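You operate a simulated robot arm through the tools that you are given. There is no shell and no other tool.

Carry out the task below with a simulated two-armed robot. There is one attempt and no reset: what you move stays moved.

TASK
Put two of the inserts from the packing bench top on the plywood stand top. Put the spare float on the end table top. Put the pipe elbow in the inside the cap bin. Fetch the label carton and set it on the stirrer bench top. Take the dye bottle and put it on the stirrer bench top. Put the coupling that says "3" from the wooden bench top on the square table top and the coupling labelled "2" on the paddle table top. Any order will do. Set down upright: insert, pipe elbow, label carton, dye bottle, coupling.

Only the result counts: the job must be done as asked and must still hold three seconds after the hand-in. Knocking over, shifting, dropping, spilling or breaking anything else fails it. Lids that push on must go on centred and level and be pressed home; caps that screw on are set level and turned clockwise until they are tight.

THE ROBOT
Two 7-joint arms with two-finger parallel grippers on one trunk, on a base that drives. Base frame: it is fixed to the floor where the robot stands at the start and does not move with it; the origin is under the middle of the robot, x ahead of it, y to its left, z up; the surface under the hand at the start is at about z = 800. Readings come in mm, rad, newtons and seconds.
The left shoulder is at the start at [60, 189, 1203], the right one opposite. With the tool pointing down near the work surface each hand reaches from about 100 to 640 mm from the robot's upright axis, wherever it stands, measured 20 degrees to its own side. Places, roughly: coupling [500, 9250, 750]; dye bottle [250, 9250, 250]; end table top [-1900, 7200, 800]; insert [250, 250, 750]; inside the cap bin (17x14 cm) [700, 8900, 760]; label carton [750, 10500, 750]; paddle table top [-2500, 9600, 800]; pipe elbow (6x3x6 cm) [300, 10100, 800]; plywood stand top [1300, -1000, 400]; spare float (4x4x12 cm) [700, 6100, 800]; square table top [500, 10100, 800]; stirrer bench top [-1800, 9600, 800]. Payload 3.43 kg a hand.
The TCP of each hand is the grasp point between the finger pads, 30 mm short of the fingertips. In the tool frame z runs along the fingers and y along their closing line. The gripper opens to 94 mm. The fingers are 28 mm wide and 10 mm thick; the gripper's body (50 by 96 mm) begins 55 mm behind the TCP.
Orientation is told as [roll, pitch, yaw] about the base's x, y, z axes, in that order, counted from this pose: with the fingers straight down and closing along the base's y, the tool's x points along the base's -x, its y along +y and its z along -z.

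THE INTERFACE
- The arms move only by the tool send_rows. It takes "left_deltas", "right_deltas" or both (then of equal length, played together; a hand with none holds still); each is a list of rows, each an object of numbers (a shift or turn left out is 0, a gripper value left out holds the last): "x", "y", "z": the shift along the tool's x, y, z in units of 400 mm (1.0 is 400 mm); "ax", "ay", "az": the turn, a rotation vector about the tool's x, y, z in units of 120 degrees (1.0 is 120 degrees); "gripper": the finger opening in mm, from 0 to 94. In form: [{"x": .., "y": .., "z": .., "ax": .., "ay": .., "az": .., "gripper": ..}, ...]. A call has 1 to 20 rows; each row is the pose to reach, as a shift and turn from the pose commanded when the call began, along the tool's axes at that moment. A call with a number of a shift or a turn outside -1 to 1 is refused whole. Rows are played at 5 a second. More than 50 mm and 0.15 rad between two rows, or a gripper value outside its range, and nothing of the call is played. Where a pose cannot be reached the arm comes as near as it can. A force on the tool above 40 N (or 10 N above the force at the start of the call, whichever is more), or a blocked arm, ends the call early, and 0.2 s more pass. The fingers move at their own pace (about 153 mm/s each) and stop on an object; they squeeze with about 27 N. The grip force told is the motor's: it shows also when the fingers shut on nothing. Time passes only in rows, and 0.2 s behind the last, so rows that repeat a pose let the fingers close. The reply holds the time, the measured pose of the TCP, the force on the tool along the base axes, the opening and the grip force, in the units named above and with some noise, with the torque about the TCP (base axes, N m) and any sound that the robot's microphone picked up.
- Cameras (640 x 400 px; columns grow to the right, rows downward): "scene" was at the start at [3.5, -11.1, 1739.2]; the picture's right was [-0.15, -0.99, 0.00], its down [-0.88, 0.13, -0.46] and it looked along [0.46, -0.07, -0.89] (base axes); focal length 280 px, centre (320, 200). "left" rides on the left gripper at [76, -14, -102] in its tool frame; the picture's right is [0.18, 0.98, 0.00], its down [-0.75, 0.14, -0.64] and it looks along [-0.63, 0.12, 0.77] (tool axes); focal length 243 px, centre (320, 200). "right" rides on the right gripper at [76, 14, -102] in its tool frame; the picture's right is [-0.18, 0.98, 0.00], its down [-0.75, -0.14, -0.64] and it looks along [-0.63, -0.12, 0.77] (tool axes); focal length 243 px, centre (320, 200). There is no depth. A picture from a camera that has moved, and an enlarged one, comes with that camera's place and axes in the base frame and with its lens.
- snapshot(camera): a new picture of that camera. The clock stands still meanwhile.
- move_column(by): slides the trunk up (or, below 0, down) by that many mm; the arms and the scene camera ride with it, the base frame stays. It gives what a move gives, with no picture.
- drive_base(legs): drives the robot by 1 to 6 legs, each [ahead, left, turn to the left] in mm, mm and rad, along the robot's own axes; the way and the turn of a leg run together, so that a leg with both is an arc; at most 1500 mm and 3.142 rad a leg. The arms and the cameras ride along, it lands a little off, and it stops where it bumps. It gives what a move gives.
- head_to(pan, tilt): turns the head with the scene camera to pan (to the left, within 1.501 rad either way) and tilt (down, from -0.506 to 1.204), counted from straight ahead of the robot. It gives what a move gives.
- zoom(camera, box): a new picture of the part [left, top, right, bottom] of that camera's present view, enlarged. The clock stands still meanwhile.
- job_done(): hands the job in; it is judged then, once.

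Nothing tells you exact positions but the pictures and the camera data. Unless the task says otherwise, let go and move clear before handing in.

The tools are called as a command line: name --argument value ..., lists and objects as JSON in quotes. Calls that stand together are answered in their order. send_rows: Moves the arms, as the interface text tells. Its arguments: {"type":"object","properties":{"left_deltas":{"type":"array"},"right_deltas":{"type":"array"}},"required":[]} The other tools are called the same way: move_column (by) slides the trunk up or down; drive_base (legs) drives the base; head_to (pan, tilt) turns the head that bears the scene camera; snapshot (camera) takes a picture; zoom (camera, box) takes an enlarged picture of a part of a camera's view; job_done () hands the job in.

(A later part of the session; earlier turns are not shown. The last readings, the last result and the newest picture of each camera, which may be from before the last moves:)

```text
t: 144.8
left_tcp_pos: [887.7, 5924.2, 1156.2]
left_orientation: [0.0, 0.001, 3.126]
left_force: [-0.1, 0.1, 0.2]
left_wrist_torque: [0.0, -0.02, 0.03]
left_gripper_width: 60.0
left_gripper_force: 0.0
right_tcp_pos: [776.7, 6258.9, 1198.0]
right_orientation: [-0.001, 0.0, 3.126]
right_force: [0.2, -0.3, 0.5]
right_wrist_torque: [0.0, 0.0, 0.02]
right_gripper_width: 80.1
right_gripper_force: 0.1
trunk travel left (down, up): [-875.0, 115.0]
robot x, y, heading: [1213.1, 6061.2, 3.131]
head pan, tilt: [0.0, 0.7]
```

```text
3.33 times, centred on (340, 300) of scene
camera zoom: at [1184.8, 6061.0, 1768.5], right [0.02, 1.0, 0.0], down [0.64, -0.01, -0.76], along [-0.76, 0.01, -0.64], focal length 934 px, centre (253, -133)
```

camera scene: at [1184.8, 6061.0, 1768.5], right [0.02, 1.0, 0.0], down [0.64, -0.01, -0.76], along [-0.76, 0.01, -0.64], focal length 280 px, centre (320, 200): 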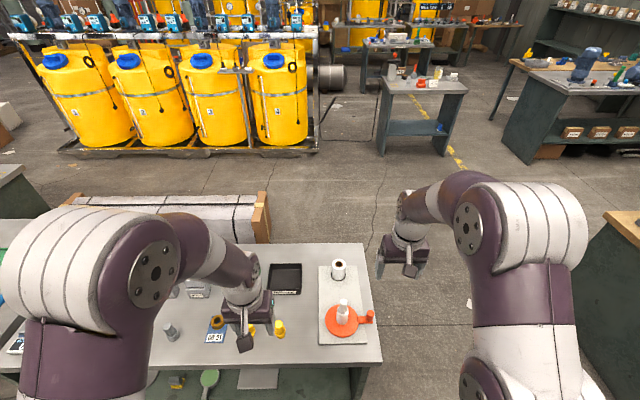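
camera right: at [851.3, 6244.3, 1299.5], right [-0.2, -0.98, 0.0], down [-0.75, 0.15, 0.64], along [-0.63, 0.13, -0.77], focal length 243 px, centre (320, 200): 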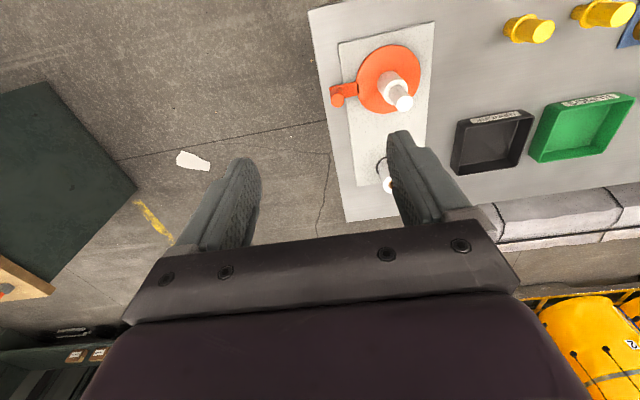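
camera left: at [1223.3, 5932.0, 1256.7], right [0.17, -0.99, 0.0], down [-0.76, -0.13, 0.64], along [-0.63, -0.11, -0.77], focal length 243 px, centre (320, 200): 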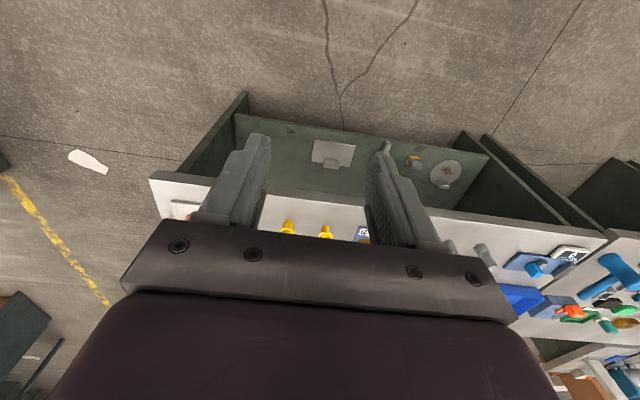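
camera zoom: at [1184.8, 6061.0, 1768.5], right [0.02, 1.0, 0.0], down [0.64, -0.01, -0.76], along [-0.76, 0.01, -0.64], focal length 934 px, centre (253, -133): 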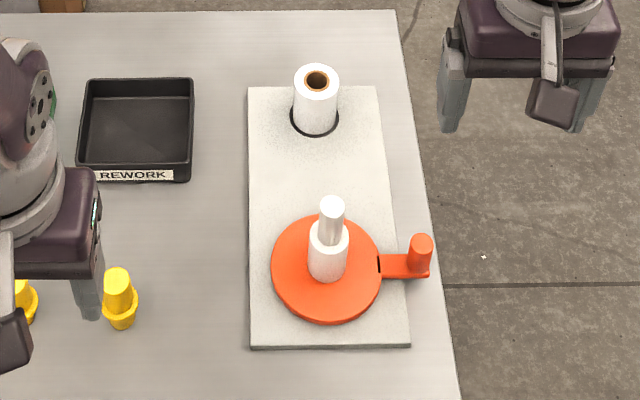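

The white peg is 40 mm across and about 120 mm tall at (714,6151): that matches the spare float's size. I bring the open right hand above it and check the alignment.

send_rows --right_deltas '[{"x": -0.05, "y": 0.09}, {"x": -0.1, "y": 0.18}, {"x": -0.1525, "y": 0.272}, {"x": -0.1525, "y": 0.272, "z": 0.1}, {"x": -0.1525, "y": 0.272, "z": 0.2}, {"x": -0.1525, "y": 0.272, "z": 0.3}, {"x": -0.1525, "y": 0.272, "z": 0.4}, {"x": -0.1525, "y": 0.272, "z": 0.4}]'

snapshot --camera "right"

```text
t: 146.7
left_tcp_pos: [887.9, 5923.0, 1155.6]
left_orientation: [0.0, 0.001, 3.127]
left_force: [0.6, 0.4, 0.3]
left_wrist_torque: [-0.02, 0.0, -0.02]
left_gripper_width: 59.9
left_gripper_force: 0.0
right_tcp_pos: [713.9, 6150.0, 1038.4]
right_orientation: [-0.001, 0.001, 3.127]
right_force: [-0.1, -0.9, -0.9]
right_wrist_torque: [-0.01, -0.01, 0.0]
right_gripper_width: 80.3
right_gripper_force: 0.1
trunk travel left (down, up): [-875.0, 115.0]
robot x, y, heading: [1211.5, 6062.4, 3.127]
head pan, tilt: [0.0, 0.7]
```

```text
taken
camera right: at [789.7, 6135.6, 1140.5], right [-0.2, -0.98, 0.0], down [-0.75, 0.15, 0.64], along [-0.63, 0.13, -0.77], focal length 243 px, centre (320, 200)
```

right: 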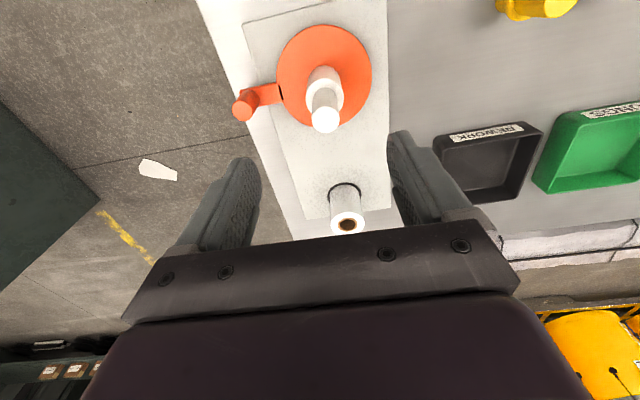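

Aligned within a few millimetres. I descend to z≈872 and close on the thick lower part.

send_rows --right_deltas '[{"x": 0.004, "y": 0.006, "z": 0.08}, {"x": 0.004, "y": 0.006, "z": 0.16}, {"x": 0.004, "y": 0.006, "z": 0.24}, {"x": 0.004, "y": 0.006, "z": 0.31}, {"x": 0.004, "y": 0.006, "z": 0.36}, {"x": 0.004, "y": 0.006, "z": 0.39}, {"x": 0.004, "y": 0.006, "z": 0.413}, {"x": 0.004, "y": 0.006, "z": 0.413}, {"x": 0.004, "y": 0.006, "z": 0.413, "gripper": 0}, {"x": 0.004, "y": 0.006, "z": 0.413, "gripper": 0}, {"x": 0.004, "y": 0.006, "z": 0.413, "gripper": 0}]'

snapshot --camera "right"

```text
t: 148.2
left_tcp_pos: [890.4, 5922.8, 1156.9]
left_orientation: [0.0, -0.004, 3.123]
left_force: [0.8, 0.7, -0.1]
left_wrist_torque: [0.02, -0.02, 0.01]
left_gripper_width: 59.9
left_gripper_force: 0.0
right_tcp_pos: [712.2, 6148.3, 883.6]
right_orientation: [0.004, -0.017, 3.125]
right_force: [5.5, 1.6, 26.8]
right_wrist_torque: [-0.1, 0.17, 0.02]
right_gripper_width: 80.0
right_gripper_force: 0.0
trunk travel left (down, up): [-875.0, 115.0]
robot x, y, heading: [1208.0, 6061.0, 3.122]
head pan, tilt: [0.0, 0.7]
stopped in row 7 (right hand): the force on the tool passed its limit at 46 N (the readings are from after the stop); the commanded pose is now the measured one
```

```text
taken
camera right: at [788.2, 6132.8, 984.7], right [-0.2, -0.98, 0.01], down [-0.74, 0.16, 0.65], along [-0.64, 0.13, -0.76], focal length 243 px, centre (320, 200)
```

right: 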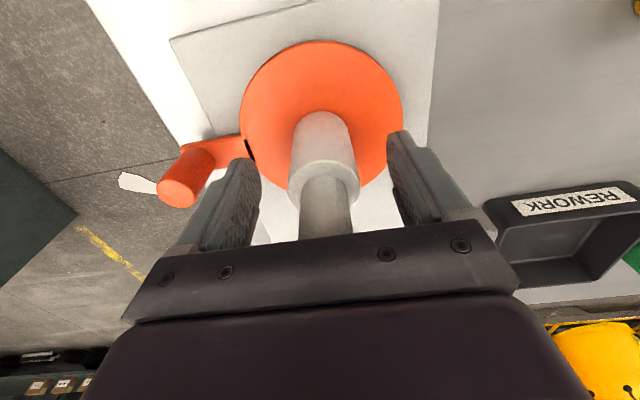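

The palm touched the float's top (at z≈940), so I rise and grip its 24 mm neck above the step at z≈882 instead.

send_rows --right_deltas '[{"x": 0.004, "z": -0.04, "ay": -0.0081, "ax": -0.0019}, {"x": 0.008, "z": -0.086, "ay": -0.0081, "ax": -0.0019}, {"x": 0.008, "z": -0.086, "ay": -0.0081, "ax": -0.0019}]'

snapshot --camera "right"

```text
t: 149.0
left_tcp_pos: [886.1, 5923.0, 1157.4]
left_orientation: [0.0, -0.001, 3.126]
left_force: [-0.3, -0.4, 0.1]
left_wrist_torque: [-0.02, -0.02, 0.0]
left_gripper_width: 59.7
left_gripper_force: 0.0
right_tcp_pos: [713.3, 6147.2, 914.5]
right_orientation: [0.008, -0.027, 3.124]
right_force: [-0.4, -0.1, 0.4]
right_wrist_torque: [0.03, -0.02, 0.0]
right_gripper_width: 80.3
right_gripper_force: 0.0
trunk travel left (down, up): [-875.0, 115.0]
robot x, y, heading: [1212.8, 6062.7, 3.123]
head pan, tilt: [0.0, 0.7]
```

```text
taken
camera right: at [791.8, 6133.3, 1014.2], right [-0.2, -0.98, 0.01], down [-0.73, 0.16, 0.66], along [-0.65, 0.12, -0.75], focal length 243 px, centre (320, 200)
```

right: 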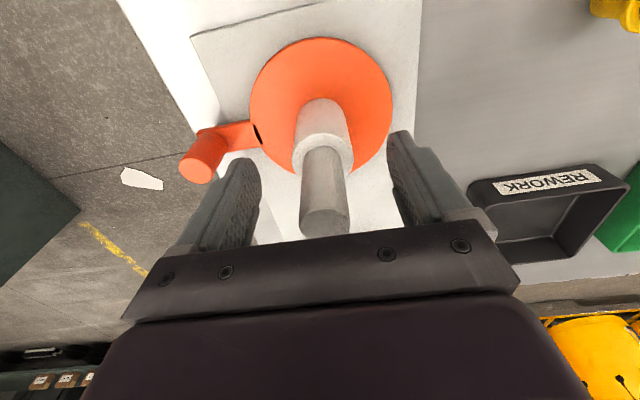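

The tilt correction went the wrong way; I undo it, then close on the neck.

send_rows --right_deltas '[{"x": 0.003, "z": -0.008, "ay": 0.0129, "ax": 0.0038}, {"x": 0.003, "z": -0.008, "ay": 0.0129, "ax": 0.0038}, {"x": 0.003, "z": -0.008, "ay": 0.0129, "ax": 0.0038, "gripper": 0}, {"x": 0.003, "z": -0.008, "ay": 0.0129, "ax": 0.0038, "gripper": 0}, {"x": 0.003, "z": -0.008, "ay": 0.0129, "ax": 0.0038, "gripper": 0}]'

snapshot --camera "right"

```text
t: 150.2
left_tcp_pos: [886.5, 5923.7, 1155.4]
left_orientation: [0.0, 0.001, 3.127]
left_force: [-0.3, 0.3, 0.3]
left_wrist_torque: [0.01, -0.01, -0.02]
left_gripper_width: 60.3
left_gripper_force: 0.0
right_tcp_pos: [716.0, 6147.3, 918.7]
right_orientation: [-0.002, 0.0, 3.126]
right_force: [0.8, 0.7, -0.3]
right_wrist_torque: [-0.04, -0.01, 0.01]
right_gripper_width: 23.4
right_gripper_force: 27.1
trunk travel left (down, up): [-875.0, 115.0]
robot x, y, heading: [1208.1, 6064.9, 3.128]
head pan, tilt: [0.0, 0.7]
```

```text
taken
camera right: at [791.0, 6132.6, 1019.9], right [-0.2, -0.98, 0.0], down [-0.75, 0.15, 0.64], along [-0.63, 0.13, -0.77], focal length 243 px, centre (320, 200)
```

right: 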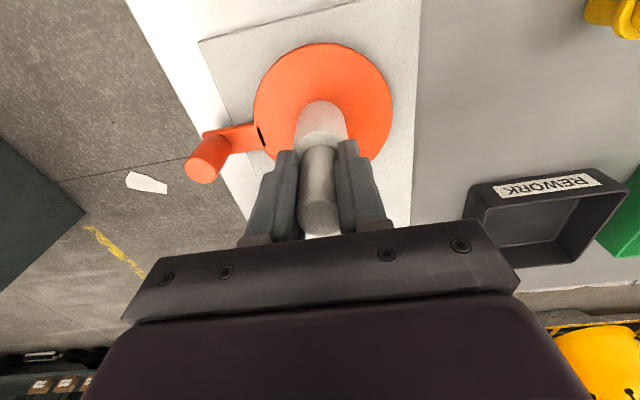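

The neck is gripped at 23 mm. I lift gently by 20 mm and check that only the float comes up.

send_rows --right_deltas '[{"z": -0.02}, {"z": -0.04}, {"z": -0.06}, {"z": -0.06}]'

snapshot --camera "right"

```text
t: 151.2
left_tcp_pos: [886.6, 5923.4, 1156.0]
left_orientation: [-0.001, 0.001, 3.126]
left_force: [-0.3, -0.6, -0.4]
left_wrist_torque: [-0.01, -0.01, 0.0]
left_gripper_width: 59.7
left_gripper_force: 0.0
right_tcp_pos: [716.9, 6147.8, 942.5]
right_orientation: [-0.001, 0.002, 3.128]
right_force: [-0.4, 0.6, -1.5]
right_wrist_torque: [0.03, 0.02, 0.0]
right_gripper_width: 23.4
right_gripper_force: 26.5
trunk travel left (down, up): [-875.0, 115.0]
robot x, y, heading: [1208.9, 6062.6, 3.124]
head pan, tilt: [0.0, 0.7]
```

```text
taken
camera right: at [791.0, 6132.9, 1043.8], right [-0.2, -0.98, 0.0], down [-0.75, 0.15, 0.64], along [-0.63, 0.13, -0.77], focal length 243 px, centre (320, 200)
```

right: 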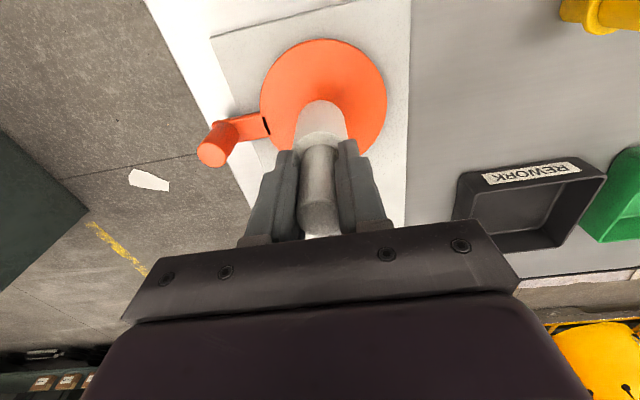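

The float came off alone (about 1.5 N). I lift it clear, retract the hand, and look at the route to the end table.

send_rows --right_deltas '[{"z": -0.1}, {"z": -0.2}, {"z": -0.3}, {"z": -0.4}, {"z": -0.5}, {"x": 0.09, "y": -0.05, "z": -0.55}, {"x": 0.18, "y": -0.1, "z": -0.55}, {"x": 0.27, "y": -0.15, "z": -0.55}, {"x": 0.36, "y": -0.2, "z": -0.55}, {"x": 0.44, "y": -0.24, "z": -0.55}]'

drive_base --legs '[[-250, -150, 0], [0, -720, 0]]'

head_to --pan 0.0 --tilt 0.5

snapshot --camera "scene"

head_to --pan -0.9 --tilt 0.5

snapshot --camera "scene"

```text
t: 153.4
left_tcp_pos: [887.9, 5922.0, 1156.3]
left_orientation: [-0.001, -0.002, 3.127]
left_force: [-0.1, 0.8, -0.3]
left_wrist_torque: [0.02, 0.01, 0.03]
left_gripper_width: 59.9
left_gripper_force: 0.1
right_tcp_pos: [894.3, 6240.6, 1162.8]
right_orientation: [-0.001, -0.003, 3.127]
right_force: [0.1, 0.0, -1.3]
right_wrist_torque: [0.0, 0.03, 0.0]
right_gripper_width: 23.3
right_gripper_force: 27.0
trunk travel left (down, up): [-875.0, 115.0]
robot x, y, heading: [1210.4, 6061.9, 3.128]
head pan, tilt: [0.0, 0.7]
```

```text
t: 159.0
left_tcp_pos: [1153.5, 6792.7, 1155.7]
left_orientation: [0.001, -0.001, 3.12]
left_force: [-0.7, 1.6, 0.2]
left_wrist_torque: [-0.02, 0.02, -0.01]
left_gripper_width: 59.9
left_gripper_force: 0.0
right_tcp_pos: [1160.6, 7110.6, 1162.1]
right_orientation: [-0.003, 0.0, 3.119]
right_force: [-0.4, 0.5, -0.7]
right_wrist_torque: [0.03, 0.0, 0.02]
right_gripper_width: 23.2
right_gripper_force: 27.3
trunk travel left (down, up): [-875.0, 115.0]
robot x, y, heading: [1478.3, 6928.3, 3.12]
head pan, tilt: [0.0, 0.7]
```

```text
t: 159.7
left_tcp_pos: [1153.6, 6794.5, 1155.5]
left_orientation: [-0.001, -0.001, 3.12]
left_force: [0.4, 0.3, 0.3]
left_wrist_torque: [0.01, 0.0, 0.01]
left_gripper_width: 60.2
left_gripper_force: 0.0
right_tcp_pos: [1160.8, 7110.4, 1162.3]
right_orientation: [-0.002, -0.001, 3.118]
right_force: [0.6, -0.3, -2.1]
right_wrist_torque: [-0.04, 0.0, 0.0]
right_gripper_width: 23.3
right_gripper_force: 27.4
trunk travel left (down, up): [-875.0, 115.0]
robot x, y, heading: [1475.6, 6929.3, 3.113]
head pan, tilt: [0.0, 0.499]
```

```text
taken
camera scene: at [1445.1, 6930.5, 1786.1], right [0.02, 1.0, 0.0], down [0.48, -0.01, -0.88], along [-0.88, 0.02, -0.48], focal length 280 px, centre (320, 200)
```

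scene: 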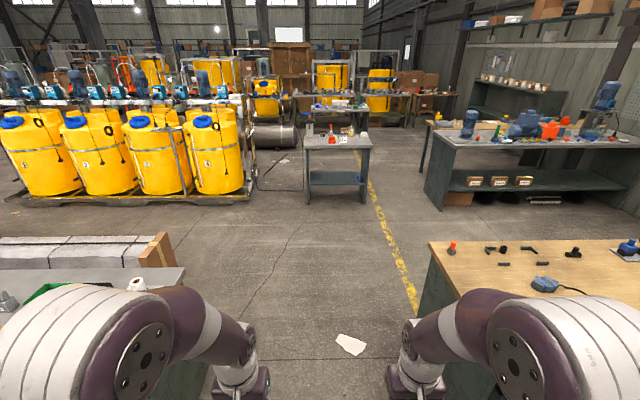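

```text
t: 160.9
left_tcp_pos: [1153.3, 6794.7, 1155.5]
left_orientation: [0.0, 0.0, 3.12]
left_force: [-0.3, 0.1, 0.3]
left_wrist_torque: [0.0, 0.01, -0.02]
left_gripper_width: 60.0
left_gripper_force: 0.1
right_tcp_pos: [1160.9, 7110.7, 1163.1]
right_orientation: [-0.002, -0.002, 3.119]
right_force: [0.5, -0.1, -0.9]
right_wrist_torque: [-0.03, -0.07, 0.01]
right_gripper_width: 23.2
right_gripper_force: 27.2
trunk travel left (down, up): [-875.0, 115.0]
robot x, y, heading: [1479.3, 6928.9, 3.119]
head pan, tilt: [-0.901, 0.499]
```

```text
taken
camera scene: at [1481.1, 7000.5, 1786.2], right [0.8, 0.6, 0.0], down [0.29, -0.38, -0.88], along [-0.53, 0.7, -0.48], focal length 280 px, centre (320, 200)
```

scene: 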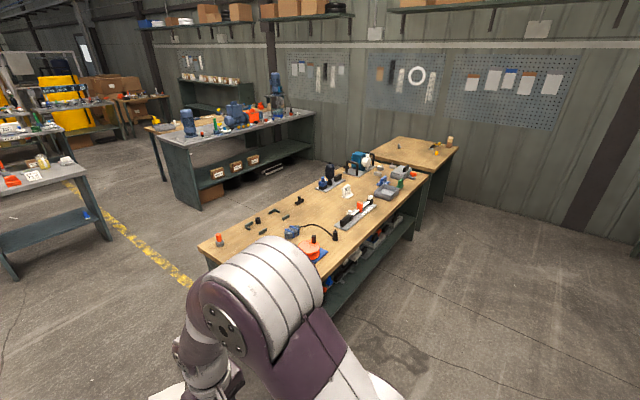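

The way west along y≈6930 is open; the wooden bench, square table, stirrer bench and paddle table are all to the north. I zoom on the end table and then drive toward it.

zoom --camera "scene" --box '[190, 130, 470, 305]'

drive_base --legs '[[1400, 0, 0], [1200, 0, 0]]'

head_to --pan 0.0 --tilt 0.65

snapshot --camera "scene"

```text
2.29 times, centred on (330, 218) of scene
camera zoom: at [1481.1, 7000.5, 1786.2], right [0.8, 0.6, 0.0], down [0.29, -0.38, -0.88], along [-0.53, 0.7, -0.48], focal length 640 px, centre (297, 160)
```

zoom: 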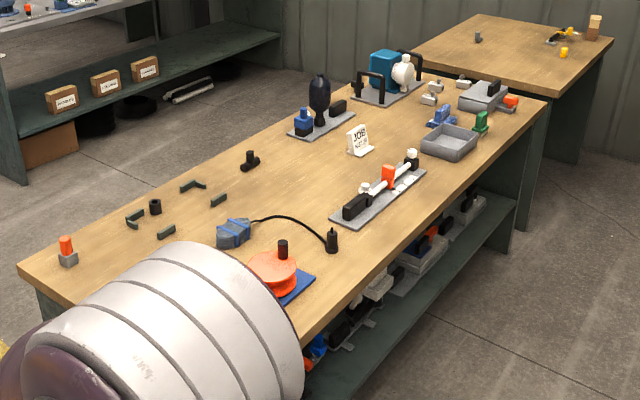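

```text
t: 173.7
left_tcp_pos: [-1468.6, 6850.2, 1155.6]
left_orientation: [0.0, -0.001, 3.122]
left_force: [0.3, 1.0, 0.4]
left_wrist_torque: [-0.02, 0.0, -0.01]
left_gripper_width: 60.1
left_gripper_force: 0.2
right_tcp_pos: [-1460.8, 7167.4, 1163.3]
right_orientation: [0.0, 0.001, 3.122]
right_force: [-0.4, -0.5, -2.1]
right_wrist_torque: [-0.01, 0.04, 0.02]
right_gripper_width: 23.4
right_gripper_force: 26.9
trunk travel left (down, up): [-875.0, 115.0]
robot x, y, heading: [-1143.3, 6987.5, 3.122]
head pan, tilt: [-0.901, 0.499]
```

```text
t: 174.9
left_tcp_pos: [-1467.8, 6849.1, 1155.5]
left_orientation: [-0.001, 0.001, 3.123]
left_force: [0.2, -0.1, 0.5]
left_wrist_torque: [0.0, -0.01, 0.01]
left_gripper_width: 59.9
left_gripper_force: 0.1
right_tcp_pos: [-1460.7, 7166.6, 1162.6]
right_orientation: [-0.002, 0.0, 3.121]
right_force: [0.9, 0.3, -0.2]
right_wrist_torque: [0.02, 0.02, -0.02]
right_gripper_width: 23.6
right_gripper_force: 26.9
trunk travel left (down, up): [-875.0, 115.0]
robot x, y, heading: [-1147.3, 6988.8, 3.119]
head pan, tilt: [0.0, 0.649]
```

```text
taken
camera scene: at [-1172.7, 6987.2, 1772.8], right [0.02, 1.0, 0.0], down [0.6, -0.01, -0.8], along [-0.8, 0.02, -0.6], focal length 280 px, centre (320, 200)
```

scene: 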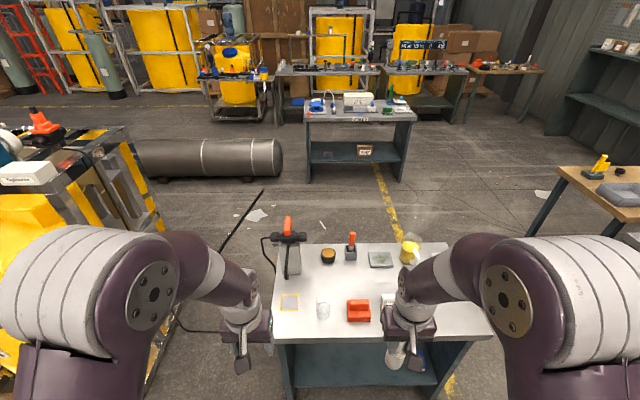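

The end table is right ahead; I zoom in to choose a free spot.

zoom --camera "scene" --box '[240, 210, 500, 370]'

snapshot --camera "right"

snapshot --camera "left"

```text
2.46 times, centred on (370, 290) of scene
camera zoom: at [-1172.7, 6987.2, 1772.8], right [0.02, 1.0, 0.0], down [0.6, -0.01, -0.8], along [-0.8, 0.02, -0.6], focal length 690 px, centre (197, -22)
```

zoom: 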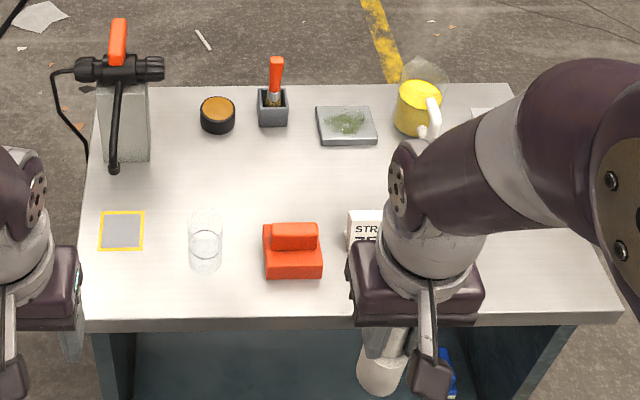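

```text
taken
camera right: at [-1387.0, 7151.8, 1264.6], right [-0.2, -0.98, 0.0], down [-0.75, 0.15, 0.64], along [-0.63, 0.13, -0.77], focal length 243 px, centre (320, 200)
```

right: 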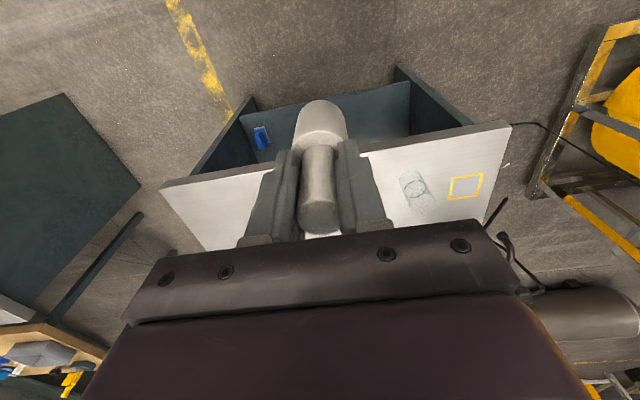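

```text
taken
camera left: at [-1391.8, 6863.4, 1256.6], right [0.17, -0.99, 0.0], down [-0.76, -0.13, 0.64], along [-0.63, -0.11, -0.77], focal length 243 px, centre (320, 200)
```

left: 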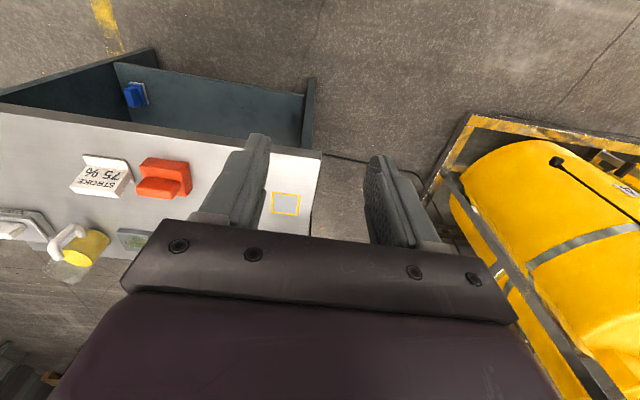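

I choose the free middle of the end table, around (-1900,7080), between the jar, the glass and the orange block. I move the base closer.

drive_base --legs '[[213, 0, 0.0]]'

snapshot --camera "scene"

```text
t: 176.5
left_tcp_pos: [-1679.4, 6854.0, 1155.8]
left_orientation: [-0.001, -0.002, 3.124]
left_force: [-0.8, -0.2, -0.5]
left_wrist_torque: [0.0, 0.01, 0.01]
left_gripper_width: 59.8
left_gripper_force: 0.1
right_tcp_pos: [-1673.4, 7171.3, 1162.0]
right_orientation: [-0.001, -0.001, 3.124]
right_force: [0.8, 0.7, -1.1]
right_wrist_torque: [0.01, -0.01, 0.05]
right_gripper_width: 23.5
right_gripper_force: 27.0
trunk travel left (down, up): [-875.0, 115.0]
robot x, y, heading: [-1358.6, 6990.9, 3.123]
head pan, tilt: [0.0, 0.649]
```

```text
taken
camera scene: at [-1383.5, 6991.0, 1772.9], right [0.02, 1.0, 0.0], down [0.6, -0.01, -0.8], along [-0.8, 0.01, -0.6], focal length 280 px, centre (320, 200)
```

scene: 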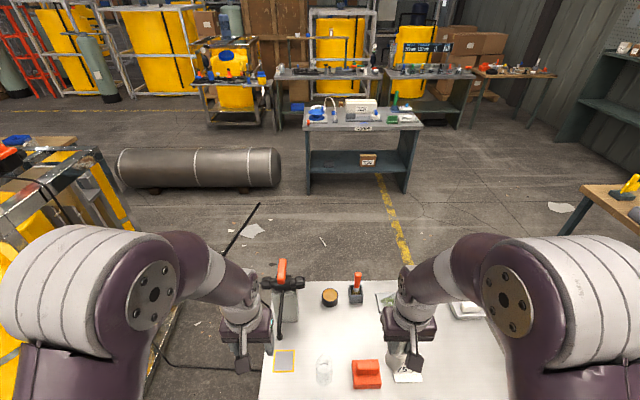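

head_to --pan 0.0 --tilt 1.0

zoom --camera "scene" --box '[220, 120, 460, 290]'

```text
t: 177.3
left_tcp_pos: [-1681.6, 6853.8, 1155.8]
left_orientation: [0.0, 0.0, 3.122]
left_force: [0.5, -0.4, -1.1]
left_wrist_torque: [-0.01, -0.03, -0.01]
left_gripper_width: 60.0
left_gripper_force: 0.0
right_tcp_pos: [-1676.2, 7170.2, 1162.8]
right_orientation: [-0.001, 0.001, 3.124]
right_force: [-0.5, -0.1, -0.6]
right_wrist_torque: [-0.03, 0.0, 0.03]
right_gripper_width: 23.5
right_gripper_force: 27.1
trunk travel left (down, up): [-875.0, 115.0]
robot x, y, heading: [-1362.0, 6992.5, 3.122]
head pan, tilt: [0.0, 1.0]
```

```text
2.35 times, centred on (340, 205) of scene
camera zoom: at [-1369.8, 6990.8, 1745.1], right [0.02, 1.0, 0.0], down [0.84, -0.02, -0.54], along [-0.54, 0.01, -0.84], focal length 659 px, centre (273, 188)
```

zoom: 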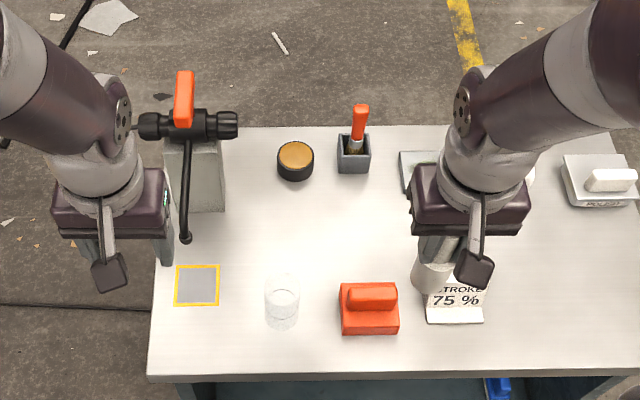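

The spot at (-1895,7065) is clear on all sides. I carry the float over it and lower most of the way.

send_rows --right_deltas '[{"x": -0.09, "y": 0.0456}, {"x": -0.18, "y": 0.091}, {"x": -0.27, "y": 0.1368}, {"x": -0.36, "y": 0.182}, {"x": -0.45, "y": 0.228}, {"x": -0.545, "y": 0.2735}, {"x": -0.545, "y": 0.2735, "z": 0.1}, {"x": -0.545, "y": 0.2735, "z": 0.2}, {"x": -0.545, "y": 0.2735, "z": 0.3}, {"x": -0.545, "y": 0.2735, "z": 0.4}, {"x": -0.545, "y": 0.2735, "z": 0.5}, {"x": -0.545, "y": 0.2735, "z": 0.55}, {"x": -0.545, "y": 0.2735, "z": 0.55}]'

snapshot --camera "right"

zoom --camera "scene" --box '[220, 120, 460, 290]'

```text
t: 180.2
left_tcp_pos: [-1681.5, 6854.0, 1155.1]
left_orientation: [0.0, 0.001, 3.123]
left_force: [0.5, -0.4, -1.2]
left_wrist_torque: [-0.02, 0.0, -0.01]
left_gripper_width: 60.0
left_gripper_force: 0.0
right_tcp_pos: [-1896.2, 7066.1, 942.8]
right_orientation: [-0.002, 0.0, 3.123]
right_force: [-0.5, 0.6, -0.2]
right_wrist_torque: [0.03, 0.03, 0.02]
right_gripper_width: 23.5
right_gripper_force: 26.8
trunk travel left (down, up): [-875.0, 115.0]
robot x, y, heading: [-1361.8, 6989.4, 3.122]
head pan, tilt: [0.0, 1.0]
```

```text
taken
camera right: at [-1820.7, 7050.2, 1043.8], right [-0.2, -0.98, 0.0], down [-0.75, 0.15, 0.64], along [-0.63, 0.13, -0.77], focal length 243 px, centre (320, 200)
```

right: 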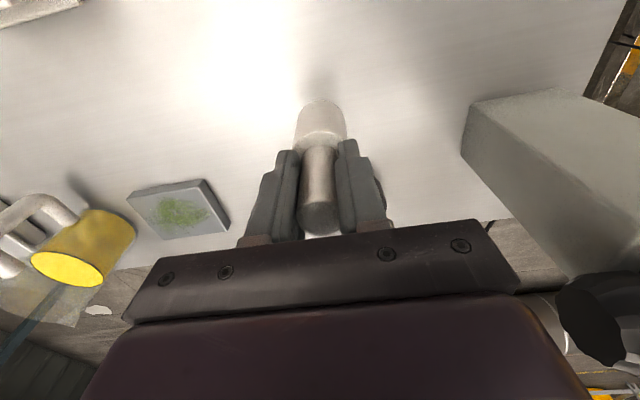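

```text
2.35 times, centred on (340, 205) of scene
camera zoom: at [-1368.4, 6990.7, 1745.1], right [0.02, 1.0, 0.0], down [0.84, -0.02, -0.54], along [-0.54, 0.01, -0.84], focal length 659 px, centre (273, 188)
```

zoom: 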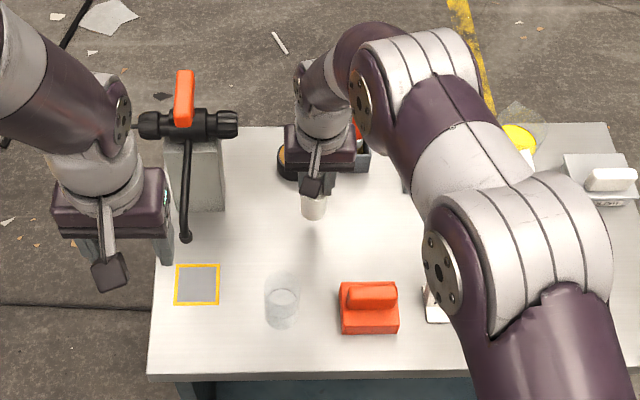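

Clear spot below. I lower further and then step until contact.

send_rows --right_deltas '[{"z": 0.03}, {"z": 0.06}, {"z": 0.085}, {"z": 0.085}]'

send_rows --right_deltas '[{"z": 0.008}, {"z": 0.016}, {"z": 0.016}]'

send_rows --right_deltas '[{"z": 0.006}, {"z": 0.012}, {"z": 0.012}]'

```text
t: 181.2
left_tcp_pos: [-1681.9, 6854.1, 1156.2]
left_orientation: [0.0, 0.001, 3.124]
left_force: [0.4, 1.0, 0.1]
left_wrist_torque: [-0.02, 0.01, 0.01]
left_gripper_width: 59.8
left_gripper_force: 0.0
right_tcp_pos: [-1894.2, 7066.6, 908.3]
right_orientation: [-0.001, 0.0, 3.123]
right_force: [-0.5, 0.2, -0.9]
right_wrist_torque: [-0.02, 0.01, 0.0]
right_gripper_width: 23.6
right_gripper_force: 26.4
trunk travel left (down, up): [-875.0, 115.0]
robot x, y, heading: [-1357.4, 6994.3, 3.123]
head pan, tilt: [0.0, 1.0]
```

```text
t: 181.9
left_tcp_pos: [-1681.4, 6854.3, 1155.6]
left_orientation: [0.0, -0.001, 3.123]
left_force: [0.5, 0.0, -0.7]
left_wrist_torque: [-0.01, 0.02, 0.0]
left_gripper_width: 60.1
left_gripper_force: 0.1
right_tcp_pos: [-1895.2, 7066.3, 901.6]
right_orientation: [0.001, -0.001, 3.123]
right_force: [-0.1, 0.2, -0.8]
right_wrist_torque: [-0.01, -0.01, -0.02]
right_gripper_width: 23.3
right_gripper_force: 27.0
trunk travel left (down, up): [-875.0, 115.0]
robot x, y, heading: [-1358.7, 6991.2, 3.124]
head pan, tilt: [0.0, 1.0]
```

```text
t: 182.8
left_tcp_pos: [-1681.9, 6854.5, 1155.9]
left_orientation: [0.0, 0.001, 3.122]
left_force: [0.0, 0.6, 0.5]
left_wrist_torque: [-0.01, 0.0, -0.06]
left_gripper_width: 60.1
left_gripper_force: 0.0
right_tcp_pos: [-1894.1, 7064.7, 897.3]
right_orientation: [-0.003, 0.0, 3.125]
right_force: [-0.7, 0.0, -1.2]
right_wrist_torque: [0.0, 0.01, -0.01]
right_gripper_width: 23.2
right_gripper_force: 27.2
trunk travel left (down, up): [-875.0, 115.0]
robot x, y, heading: [-1356.3, 6993.1, 3.12]
head pan, tilt: [0.0, 1.0]
```

send_rows --right_deltas '[{"z": 0.005}, {"z": 0.01}, {"z": 0.01}]'

zoom --camera "scene" --box '[290, 140, 390, 240]'

```text
t: 183.6
left_tcp_pos: [-1681.1, 6853.6, 1156.8]
left_orientation: [-0.002, 0.0, 3.123]
left_force: [-0.3, 0.3, -0.9]
left_wrist_torque: [-0.01, 0.01, 0.01]
left_gripper_width: 60.1
left_gripper_force: 0.0
right_tcp_pos: [-1896.7, 7065.8, 894.7]
right_orientation: [-0.002, -0.003, 3.124]
right_force: [-0.2, 1.3, 6.1]
right_wrist_torque: [0.06, -0.1, 0.02]
right_gripper_width: 23.3
right_gripper_force: 27.2
trunk travel left (down, up): [-875.0, 115.0]
robot x, y, heading: [-1360.1, 6989.5, 3.119]
head pan, tilt: [0.0, 1.0]
```

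```text
4.00 times, centred on (340, 190) of scene
camera zoom: at [-1368.0, 6990.7, 1745.2], right [0.02, 1.0, 0.0], down [0.84, -0.02, -0.54], along [-0.54, 0.01, -0.84], focal length 1121 px, centre (240, 240)
```

zoom: 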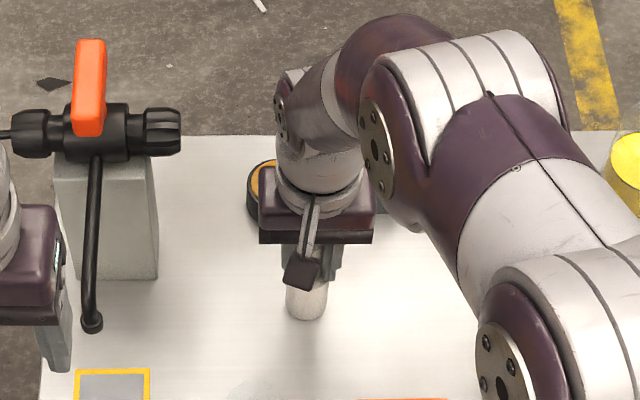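

The float touches the table (6 N). I open and rise straight up.

send_rows --right_deltas '[{"z": -0.002, "gripper": 40}, {"z": -0.002, "gripper": 70}, {"z": -0.002, "gripper": 70}, {"z": -0.05}, {"z": -0.12}, {"z": -0.22}, {"z": -0.32}, {"z": -0.42}, {"z": -0.52}, {"z": -0.62}, {"z": -0.68}]'

snapshot --camera "right"

zoom --camera "scene" --box '[220, 120, 460, 290]'

```text
t: 185.9
left_tcp_pos: [-1680.9, 6853.1, 1155.2]
left_orientation: [0.0, 0.001, 3.121]
left_force: [-0.3, -0.1, -0.1]
left_wrist_torque: [0.0, -0.01, -0.01]
left_gripper_width: 60.1
left_gripper_force: 0.0
right_tcp_pos: [-1894.6, 7065.4, 1165.2]
right_orientation: [0.001, 0.0, 3.124]
right_force: [0.2, -0.3, -0.2]
right_wrist_torque: [-0.03, 0.0, 0.0]
right_gripper_width: 69.9
right_gripper_force: 0.0
trunk travel left (down, up): [-875.0, 115.0]
robot x, y, heading: [-1359.7, 6994.7, 3.124]
head pan, tilt: [0.0, 1.0]
```

```text
taken
camera right: at [-1819.9, 7050.1, 1267.4], right [-0.2, -0.98, 0.0], down [-0.75, 0.15, 0.64], along [-0.63, 0.13, -0.77], focal length 243 px, centre (320, 200)
```

right: 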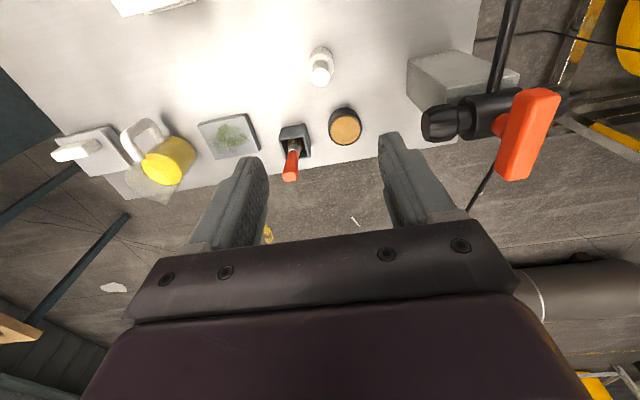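

```text
2.35 times, centred on (340, 205) of scene
camera zoom: at [-1368.8, 6990.5, 1745.0], right [0.02, 1.0, 0.0], down [0.84, -0.02, -0.54], along [-0.54, 0.01, -0.84], focal length 659 px, centre (273, 188)
```

zoom: 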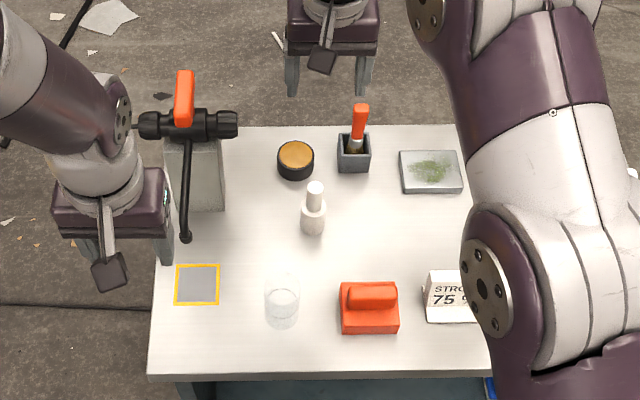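

The float stands on the end table. I retract the right hand and drive back east, then north along the left side of the wooden bench to look for the dye bottle and couplings.

send_rows --right_deltas '[{"x": 0.09, "y": -0.0456}, {"x": 0.18, "y": -0.091}, {"x": 0.27, "y": -0.1368}, {"x": 0.36, "y": -0.182}, {"x": 0.45, "y": -0.228}, {"x": 0.545, "y": -0.2735}]'

drive_base --legs '[[-800, 0, 0], [0, 0, -1.571]]'

head_to --pan 0.0 --tilt 0.45

snapshot --camera "scene"

```text
t: 187.3
left_tcp_pos: [-1679.6, 6854.1, 1156.2]
left_orientation: [0.0, -0.002, 3.122]
left_force: [0.1, 0.1, -0.4]
left_wrist_torque: [-0.02, -0.01, -0.01]
left_gripper_width: 60.1
left_gripper_force: 0.0
right_tcp_pos: [-1672.4, 7170.7, 1165.7]
right_orientation: [-0.002, -0.001, 3.123]
right_force: [0.1, -0.7, 0.0]
right_wrist_torque: [-0.05, 0.04, -0.04]
right_gripper_width: 70.1
right_gripper_force: 0.1
trunk travel left (down, up): [-875.0, 115.0]
robot x, y, heading: [-1354.2, 6991.8, 3.123]
head pan, tilt: [0.0, 1.0]
```

```text
t: 195.4
left_tcp_pos: [-699.2, 7299.4, 1155.5]
left_orientation: [0.0, -0.001, 1.548]
left_force: [0.0, 0.4, -0.6]
left_wrist_torque: [-0.01, -0.01, -0.02]
left_gripper_width: 60.0
left_gripper_force: 0.0
right_tcp_pos: [-383.4, 7291.8, 1165.1]
right_orientation: [-0.002, -0.001, 1.549]
right_force: [0.1, -0.3, -0.7]
right_wrist_torque: [-0.01, -0.01, 0.01]
right_gripper_width: 70.0
right_gripper_force: 0.1
trunk travel left (down, up): [-875.0, 115.0]
robot x, y, heading: [-562.2, 6972.5, 1.55]
head pan, tilt: [0.0, 1.0]
```

```text
t: 196.4
left_tcp_pos: [-699.0, 7299.4, 1156.5]
left_orientation: [0.0, -0.001, 1.548]
left_force: [-0.1, 0.8, -0.2]
left_wrist_torque: [-0.01, -0.02, -0.01]
left_gripper_width: 59.9
left_gripper_force: 0.0
right_tcp_pos: [-382.5, 7291.3, 1165.1]
right_orientation: [-0.001, 0.0, 1.549]
right_force: [1.1, 0.3, -0.1]
right_wrist_torque: [-0.03, 0.02, 0.0]
right_gripper_width: 70.2
right_gripper_force: 0.0
trunk travel left (down, up): [-875.0, 115.0]
robot x, y, heading: [-565.8, 6975.6, 1.551]
head pan, tilt: [0.0, 0.45]
```

```text
taken
camera scene: at [-562.2, 7006.7, 1790.6], right [1.0, -0.02, 0.0], down [-0.01, -0.44, -0.9], along [0.02, 0.9, -0.44], focal length 280 px, centre (320, 200)
```

scene: 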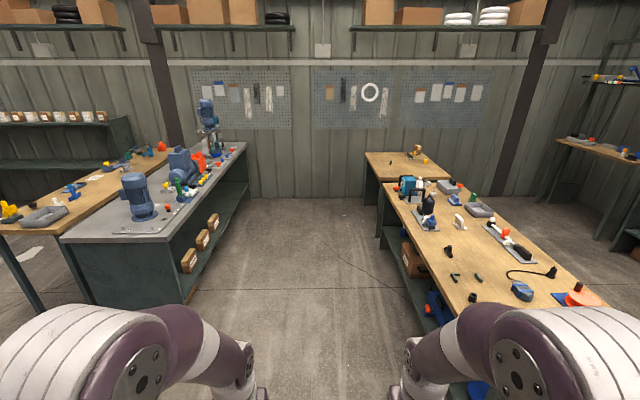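

There is a 1.5 m aisle between the stirrer bench (left, edge x≈-1400) and the wooden bench (right, edge x≈130). I drive up it and look at both sides.

drive_base --legs '[[1400, 0, 0.02], [700, 0, 0]]'

head_to --pan -1.4 --tilt 0.75

snapshot --camera "scene"

head_to --pan -0.8 --tilt 0.7

snapshot --camera "scene"

head_to --pan 1.2 --tilt 0.6

snapshot --camera "scene"

```text
t: 206.8
left_tcp_pos: [-662.5, 9386.6, 1157.6]
left_orientation: [-0.001, 0.001, 1.555]
left_force: [-0.2, -0.1, -1.1]
left_wrist_torque: [0.01, 0.01, 0.01]
left_gripper_width: 60.0
left_gripper_force: 0.1
right_tcp_pos: [-345.4, 9380.4, 1165.2]
right_orientation: [-0.002, -0.001, 1.555]
right_force: [-0.1, 0.1, -0.5]
right_wrist_torque: [0.01, 0.03, -0.02]
right_gripper_width: 70.2
right_gripper_force: 0.1
trunk travel left (down, up): [-875.0, 115.0]
robot x, y, heading: [-525.0, 9066.3, 1.555]
head pan, tilt: [0.0, 0.45]
```

```text
t: 208.3
left_tcp_pos: [-662.4, 9387.5, 1157.1]
left_orientation: [-0.001, -0.001, 1.554]
left_force: [-0.1, -0.4, 0.0]
left_wrist_torque: [-0.02, -0.05, -0.02]
left_gripper_width: 60.0
left_gripper_force: 0.0
right_tcp_pos: [-346.5, 9381.6, 1164.9]
right_orientation: [0.0, 0.001, 1.554]
right_force: [0.6, 0.6, -0.2]
right_wrist_torque: [-0.02, -0.02, 0.03]
right_gripper_width: 69.8
right_gripper_force: 0.1
trunk travel left (down, up): [-875.0, 115.0]
robot x, y, heading: [-524.5, 9065.4, 1.553]
head pan, tilt: [-1.4, 0.75]
```

```text
taken
camera scene: at [-442.5, 9016.4, 1764.2], right [0.15, -0.99, 0.0], down [-0.67, -0.11, -0.73], along [0.72, 0.11, -0.68], focal length 280 px, centre (320, 200)
```

scene: 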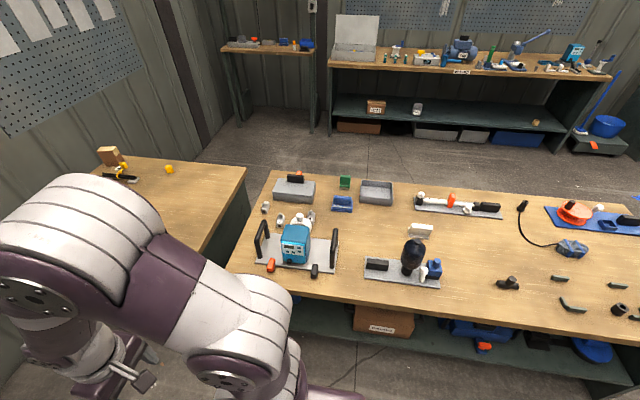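

```text
t: 209.3
left_tcp_pos: [-662.6, 9386.5, 1156.9]
left_orientation: [0.001, 0.001, 1.554]
left_force: [-0.1, -0.4, 0.3]
left_wrist_torque: [0.0, -0.03, -0.03]
left_gripper_width: 60.1
left_gripper_force: 0.2
right_tcp_pos: [-346.3, 9381.4, 1165.5]
right_orientation: [-0.003, 0.0, 1.555]
right_force: [0.7, -1.1, -0.6]
right_wrist_torque: [-0.01, -0.01, 0.02]
right_gripper_width: 70.1
right_gripper_force: 0.0
trunk travel left (down, up): [-875.0, 115.0]
robot x, y, heading: [-523.6, 9066.9, 1.553]
head pan, tilt: [-0.799, 0.7]
```

```text
taken
camera scene: at [-462.4, 9061.8, 1768.5], right [0.68, -0.73, 0.0], down [-0.47, -0.44, -0.76], along [0.56, 0.52, -0.64], focal length 280 px, centre (320, 200)
```

scene: 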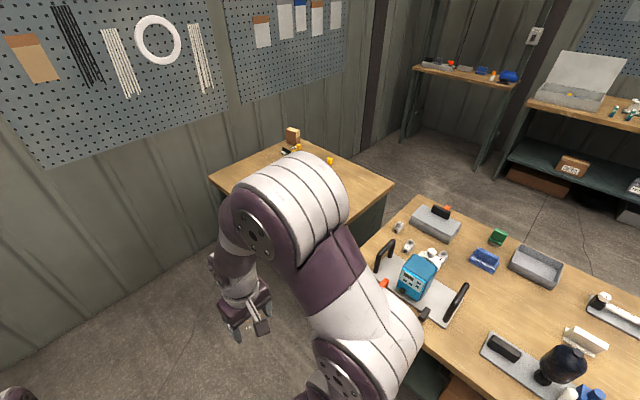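

```text
t: 211.2
left_tcp_pos: [-662.6, 9388.2, 1155.0]
left_orientation: [0.0, 0.0, 1.555]
left_force: [-0.7, -0.5, 0.1]
left_wrist_torque: [0.0, 0.0, -0.01]
left_gripper_width: 60.0
left_gripper_force: 0.1
right_tcp_pos: [-345.9, 9381.9, 1165.6]
right_orientation: [-0.002, -0.001, 1.556]
right_force: [-0.5, 0.2, -0.2]
right_wrist_torque: [0.0, 0.01, -0.01]
right_gripper_width: 70.1
right_gripper_force: 0.0
trunk travel left (down, up): [-875.0, 115.0]
robot x, y, heading: [-518.4, 9063.9, 1.555]
head pan, tilt: [1.201, 0.6]
```

```text
taken
camera scene: at [-606.2, 9037.0, 1777.1], right [0.38, 0.93, 0.0], down [0.52, -0.21, -0.83], along [-0.76, 0.31, -0.56], focal length 280 px, centre (320, 200)
```

scene: 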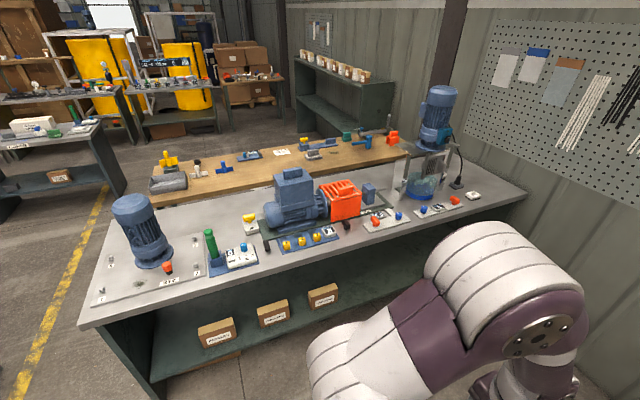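

From here I can see the wooden bench top with the cap bin, and three small grey pieces near (460,9260). I zoom in on couplings, shelf and the square table.

head_to --pan -1.4 --tilt 0.75

zoom --camera "scene" --box '[230, 160, 420, 290]'

zoom --camera "scene" --box '[300, 280, 640, 400]'

zoom --camera "scene" --box '[80, 130, 260, 250]'

```text
t: 213.6
left_tcp_pos: [-663.2, 9387.8, 1156.5]
left_orientation: [-0.001, 0.002, 1.556]
left_force: [0.7, -0.1, -0.2]
left_wrist_torque: [0.0, 0.02, 0.03]
left_gripper_width: 60.1
left_gripper_force: 0.0
right_tcp_pos: [-344.6, 9381.3, 1164.6]
right_orientation: [-0.003, -0.001, 1.556]
right_force: [-0.3, 0.1, -0.2]
right_wrist_torque: [0.03, 0.0, -0.04]
right_gripper_width: 69.9
right_gripper_force: 0.1
trunk travel left (down, up): [-875.0, 115.0]
robot x, y, heading: [-522.2, 9067.8, 1.551]
head pan, tilt: [-1.4, 0.75]
```

```text
3.08 times, centred on (325, 225) of scene
camera zoom: at [-442.5, 9016.5, 1764.2], right [0.15, -0.99, 0.0], down [-0.67, -0.11, -0.73], along [0.72, 0.11, -0.68], focal length 862 px, centre (305, 123)
```

zoom: 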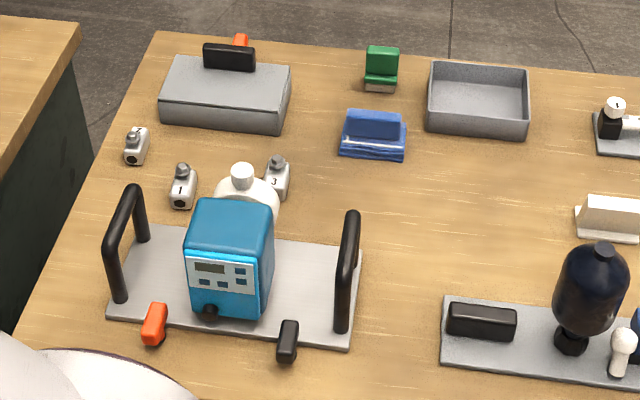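

```text
1.88 times, centred on (470, 340) of scene
camera zoom: at [-442.5, 9016.5, 1764.2], right [0.15, -0.99, 0.0], down [-0.67, -0.11, -0.73], along [0.72, 0.11, -0.68], focal length 527 px, centre (38, -64)
```

zoom: 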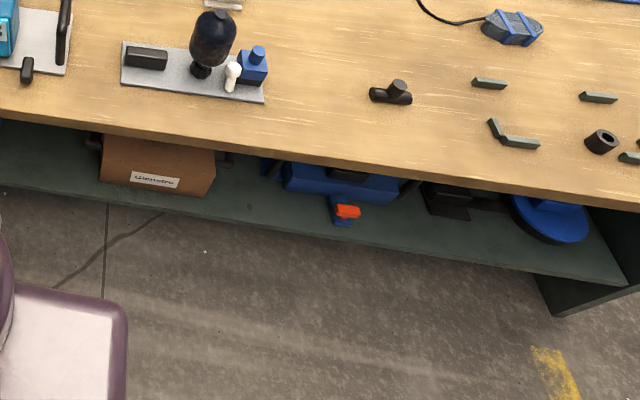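

```text
3.33 times, centred on (170, 190) of scene
camera zoom: at [-442.5, 9016.5, 1764.2], right [0.15, -0.99, 0.0], down [-0.67, -0.11, -0.73], along [0.72, 0.11, -0.68], focal length 934 px, centre (820, 233)
```

zoom: 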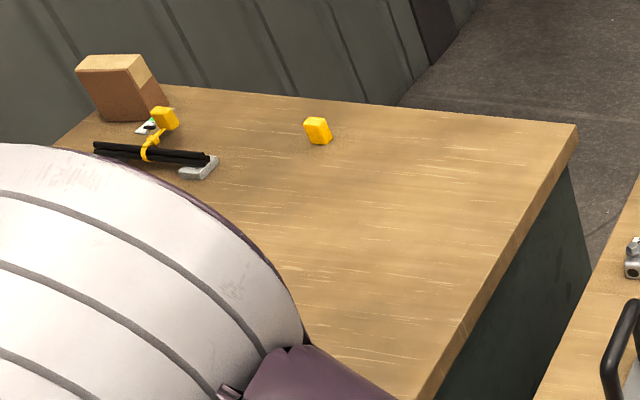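

Couplings are at about "3" (425,9192), "1" (384,9328), "2" (459,9422); the cap bin is at (685,8892). I turn to face the wooden bench from this side and lower the trunk to look under it for the dye bottle.

drive_base --legs '[[0, 0, -1.553], [-60, 180, 0]]'

move_column --by -600

head_to --pan 0.0 --tilt 0.6

snapshot --camera "scene"

```text
t: 218.9
left_tcp_pos: [-262.4, 9386.7, 1155.9]
left_orientation: [0.001, 0.0, -0.003]
left_force: [0.2, -0.5, -0.2]
left_wrist_torque: [0.0, 0.02, 0.01]
left_gripper_width: 60.0
left_gripper_force: 0.1
right_tcp_pos: [-263.3, 9071.1, 1163.8]
right_orientation: [0.0, 0.003, -0.003]
right_force: [0.0, -0.2, -0.1]
right_wrist_torque: [0.04, 0.0, -0.02]
right_gripper_width: 70.0
right_gripper_force: 0.1
trunk travel left (down, up): [-875.0, 115.0]
robot x, y, heading: [-581.0, 9246.4, -0.0]
head pan, tilt: [-1.4, 0.75]
```

```text
refused: -600 is not a number from -400 to 400
```

```text
t: 220.4
left_tcp_pos: [-261.5, 9388.0, 1154.6]
left_orientation: [0.0, 0.0, -0.005]
left_force: [0.4, -0.2, -0.4]
left_wrist_torque: [0.01, 0.0, 0.01]
left_gripper_width: 60.1
left_gripper_force: 0.0
right_tcp_pos: [-263.8, 9072.7, 1164.4]
right_orientation: [-0.002, 0.0, -0.003]
right_force: [-0.2, 0.8, 0.0]
right_wrist_torque: [0.01, -0.02, 0.0]
right_gripper_width: 70.0
right_gripper_force: 0.0
trunk travel left (down, up): [-875.0, 115.0]
robot x, y, heading: [-582.9, 9249.0, -0.002]
head pan, tilt: [0.0, 0.6]
```

```text
taken
camera scene: at [-553.7, 9243.3, 1777.1], right [0.0, -1.0, 0.0], down [-0.57, 0.0, -0.82], along [0.82, 0.0, -0.57], focal length 280 px, centre (320, 200)
```

scene: 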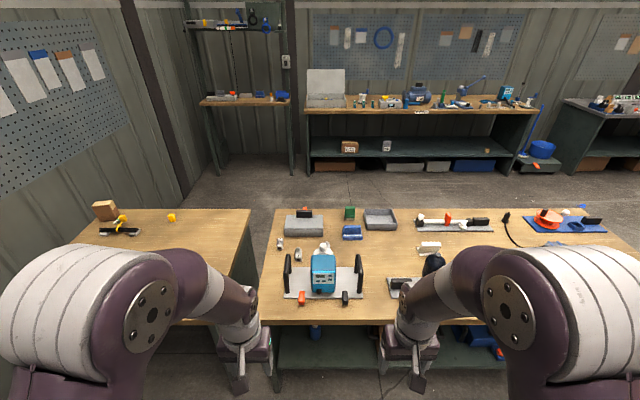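

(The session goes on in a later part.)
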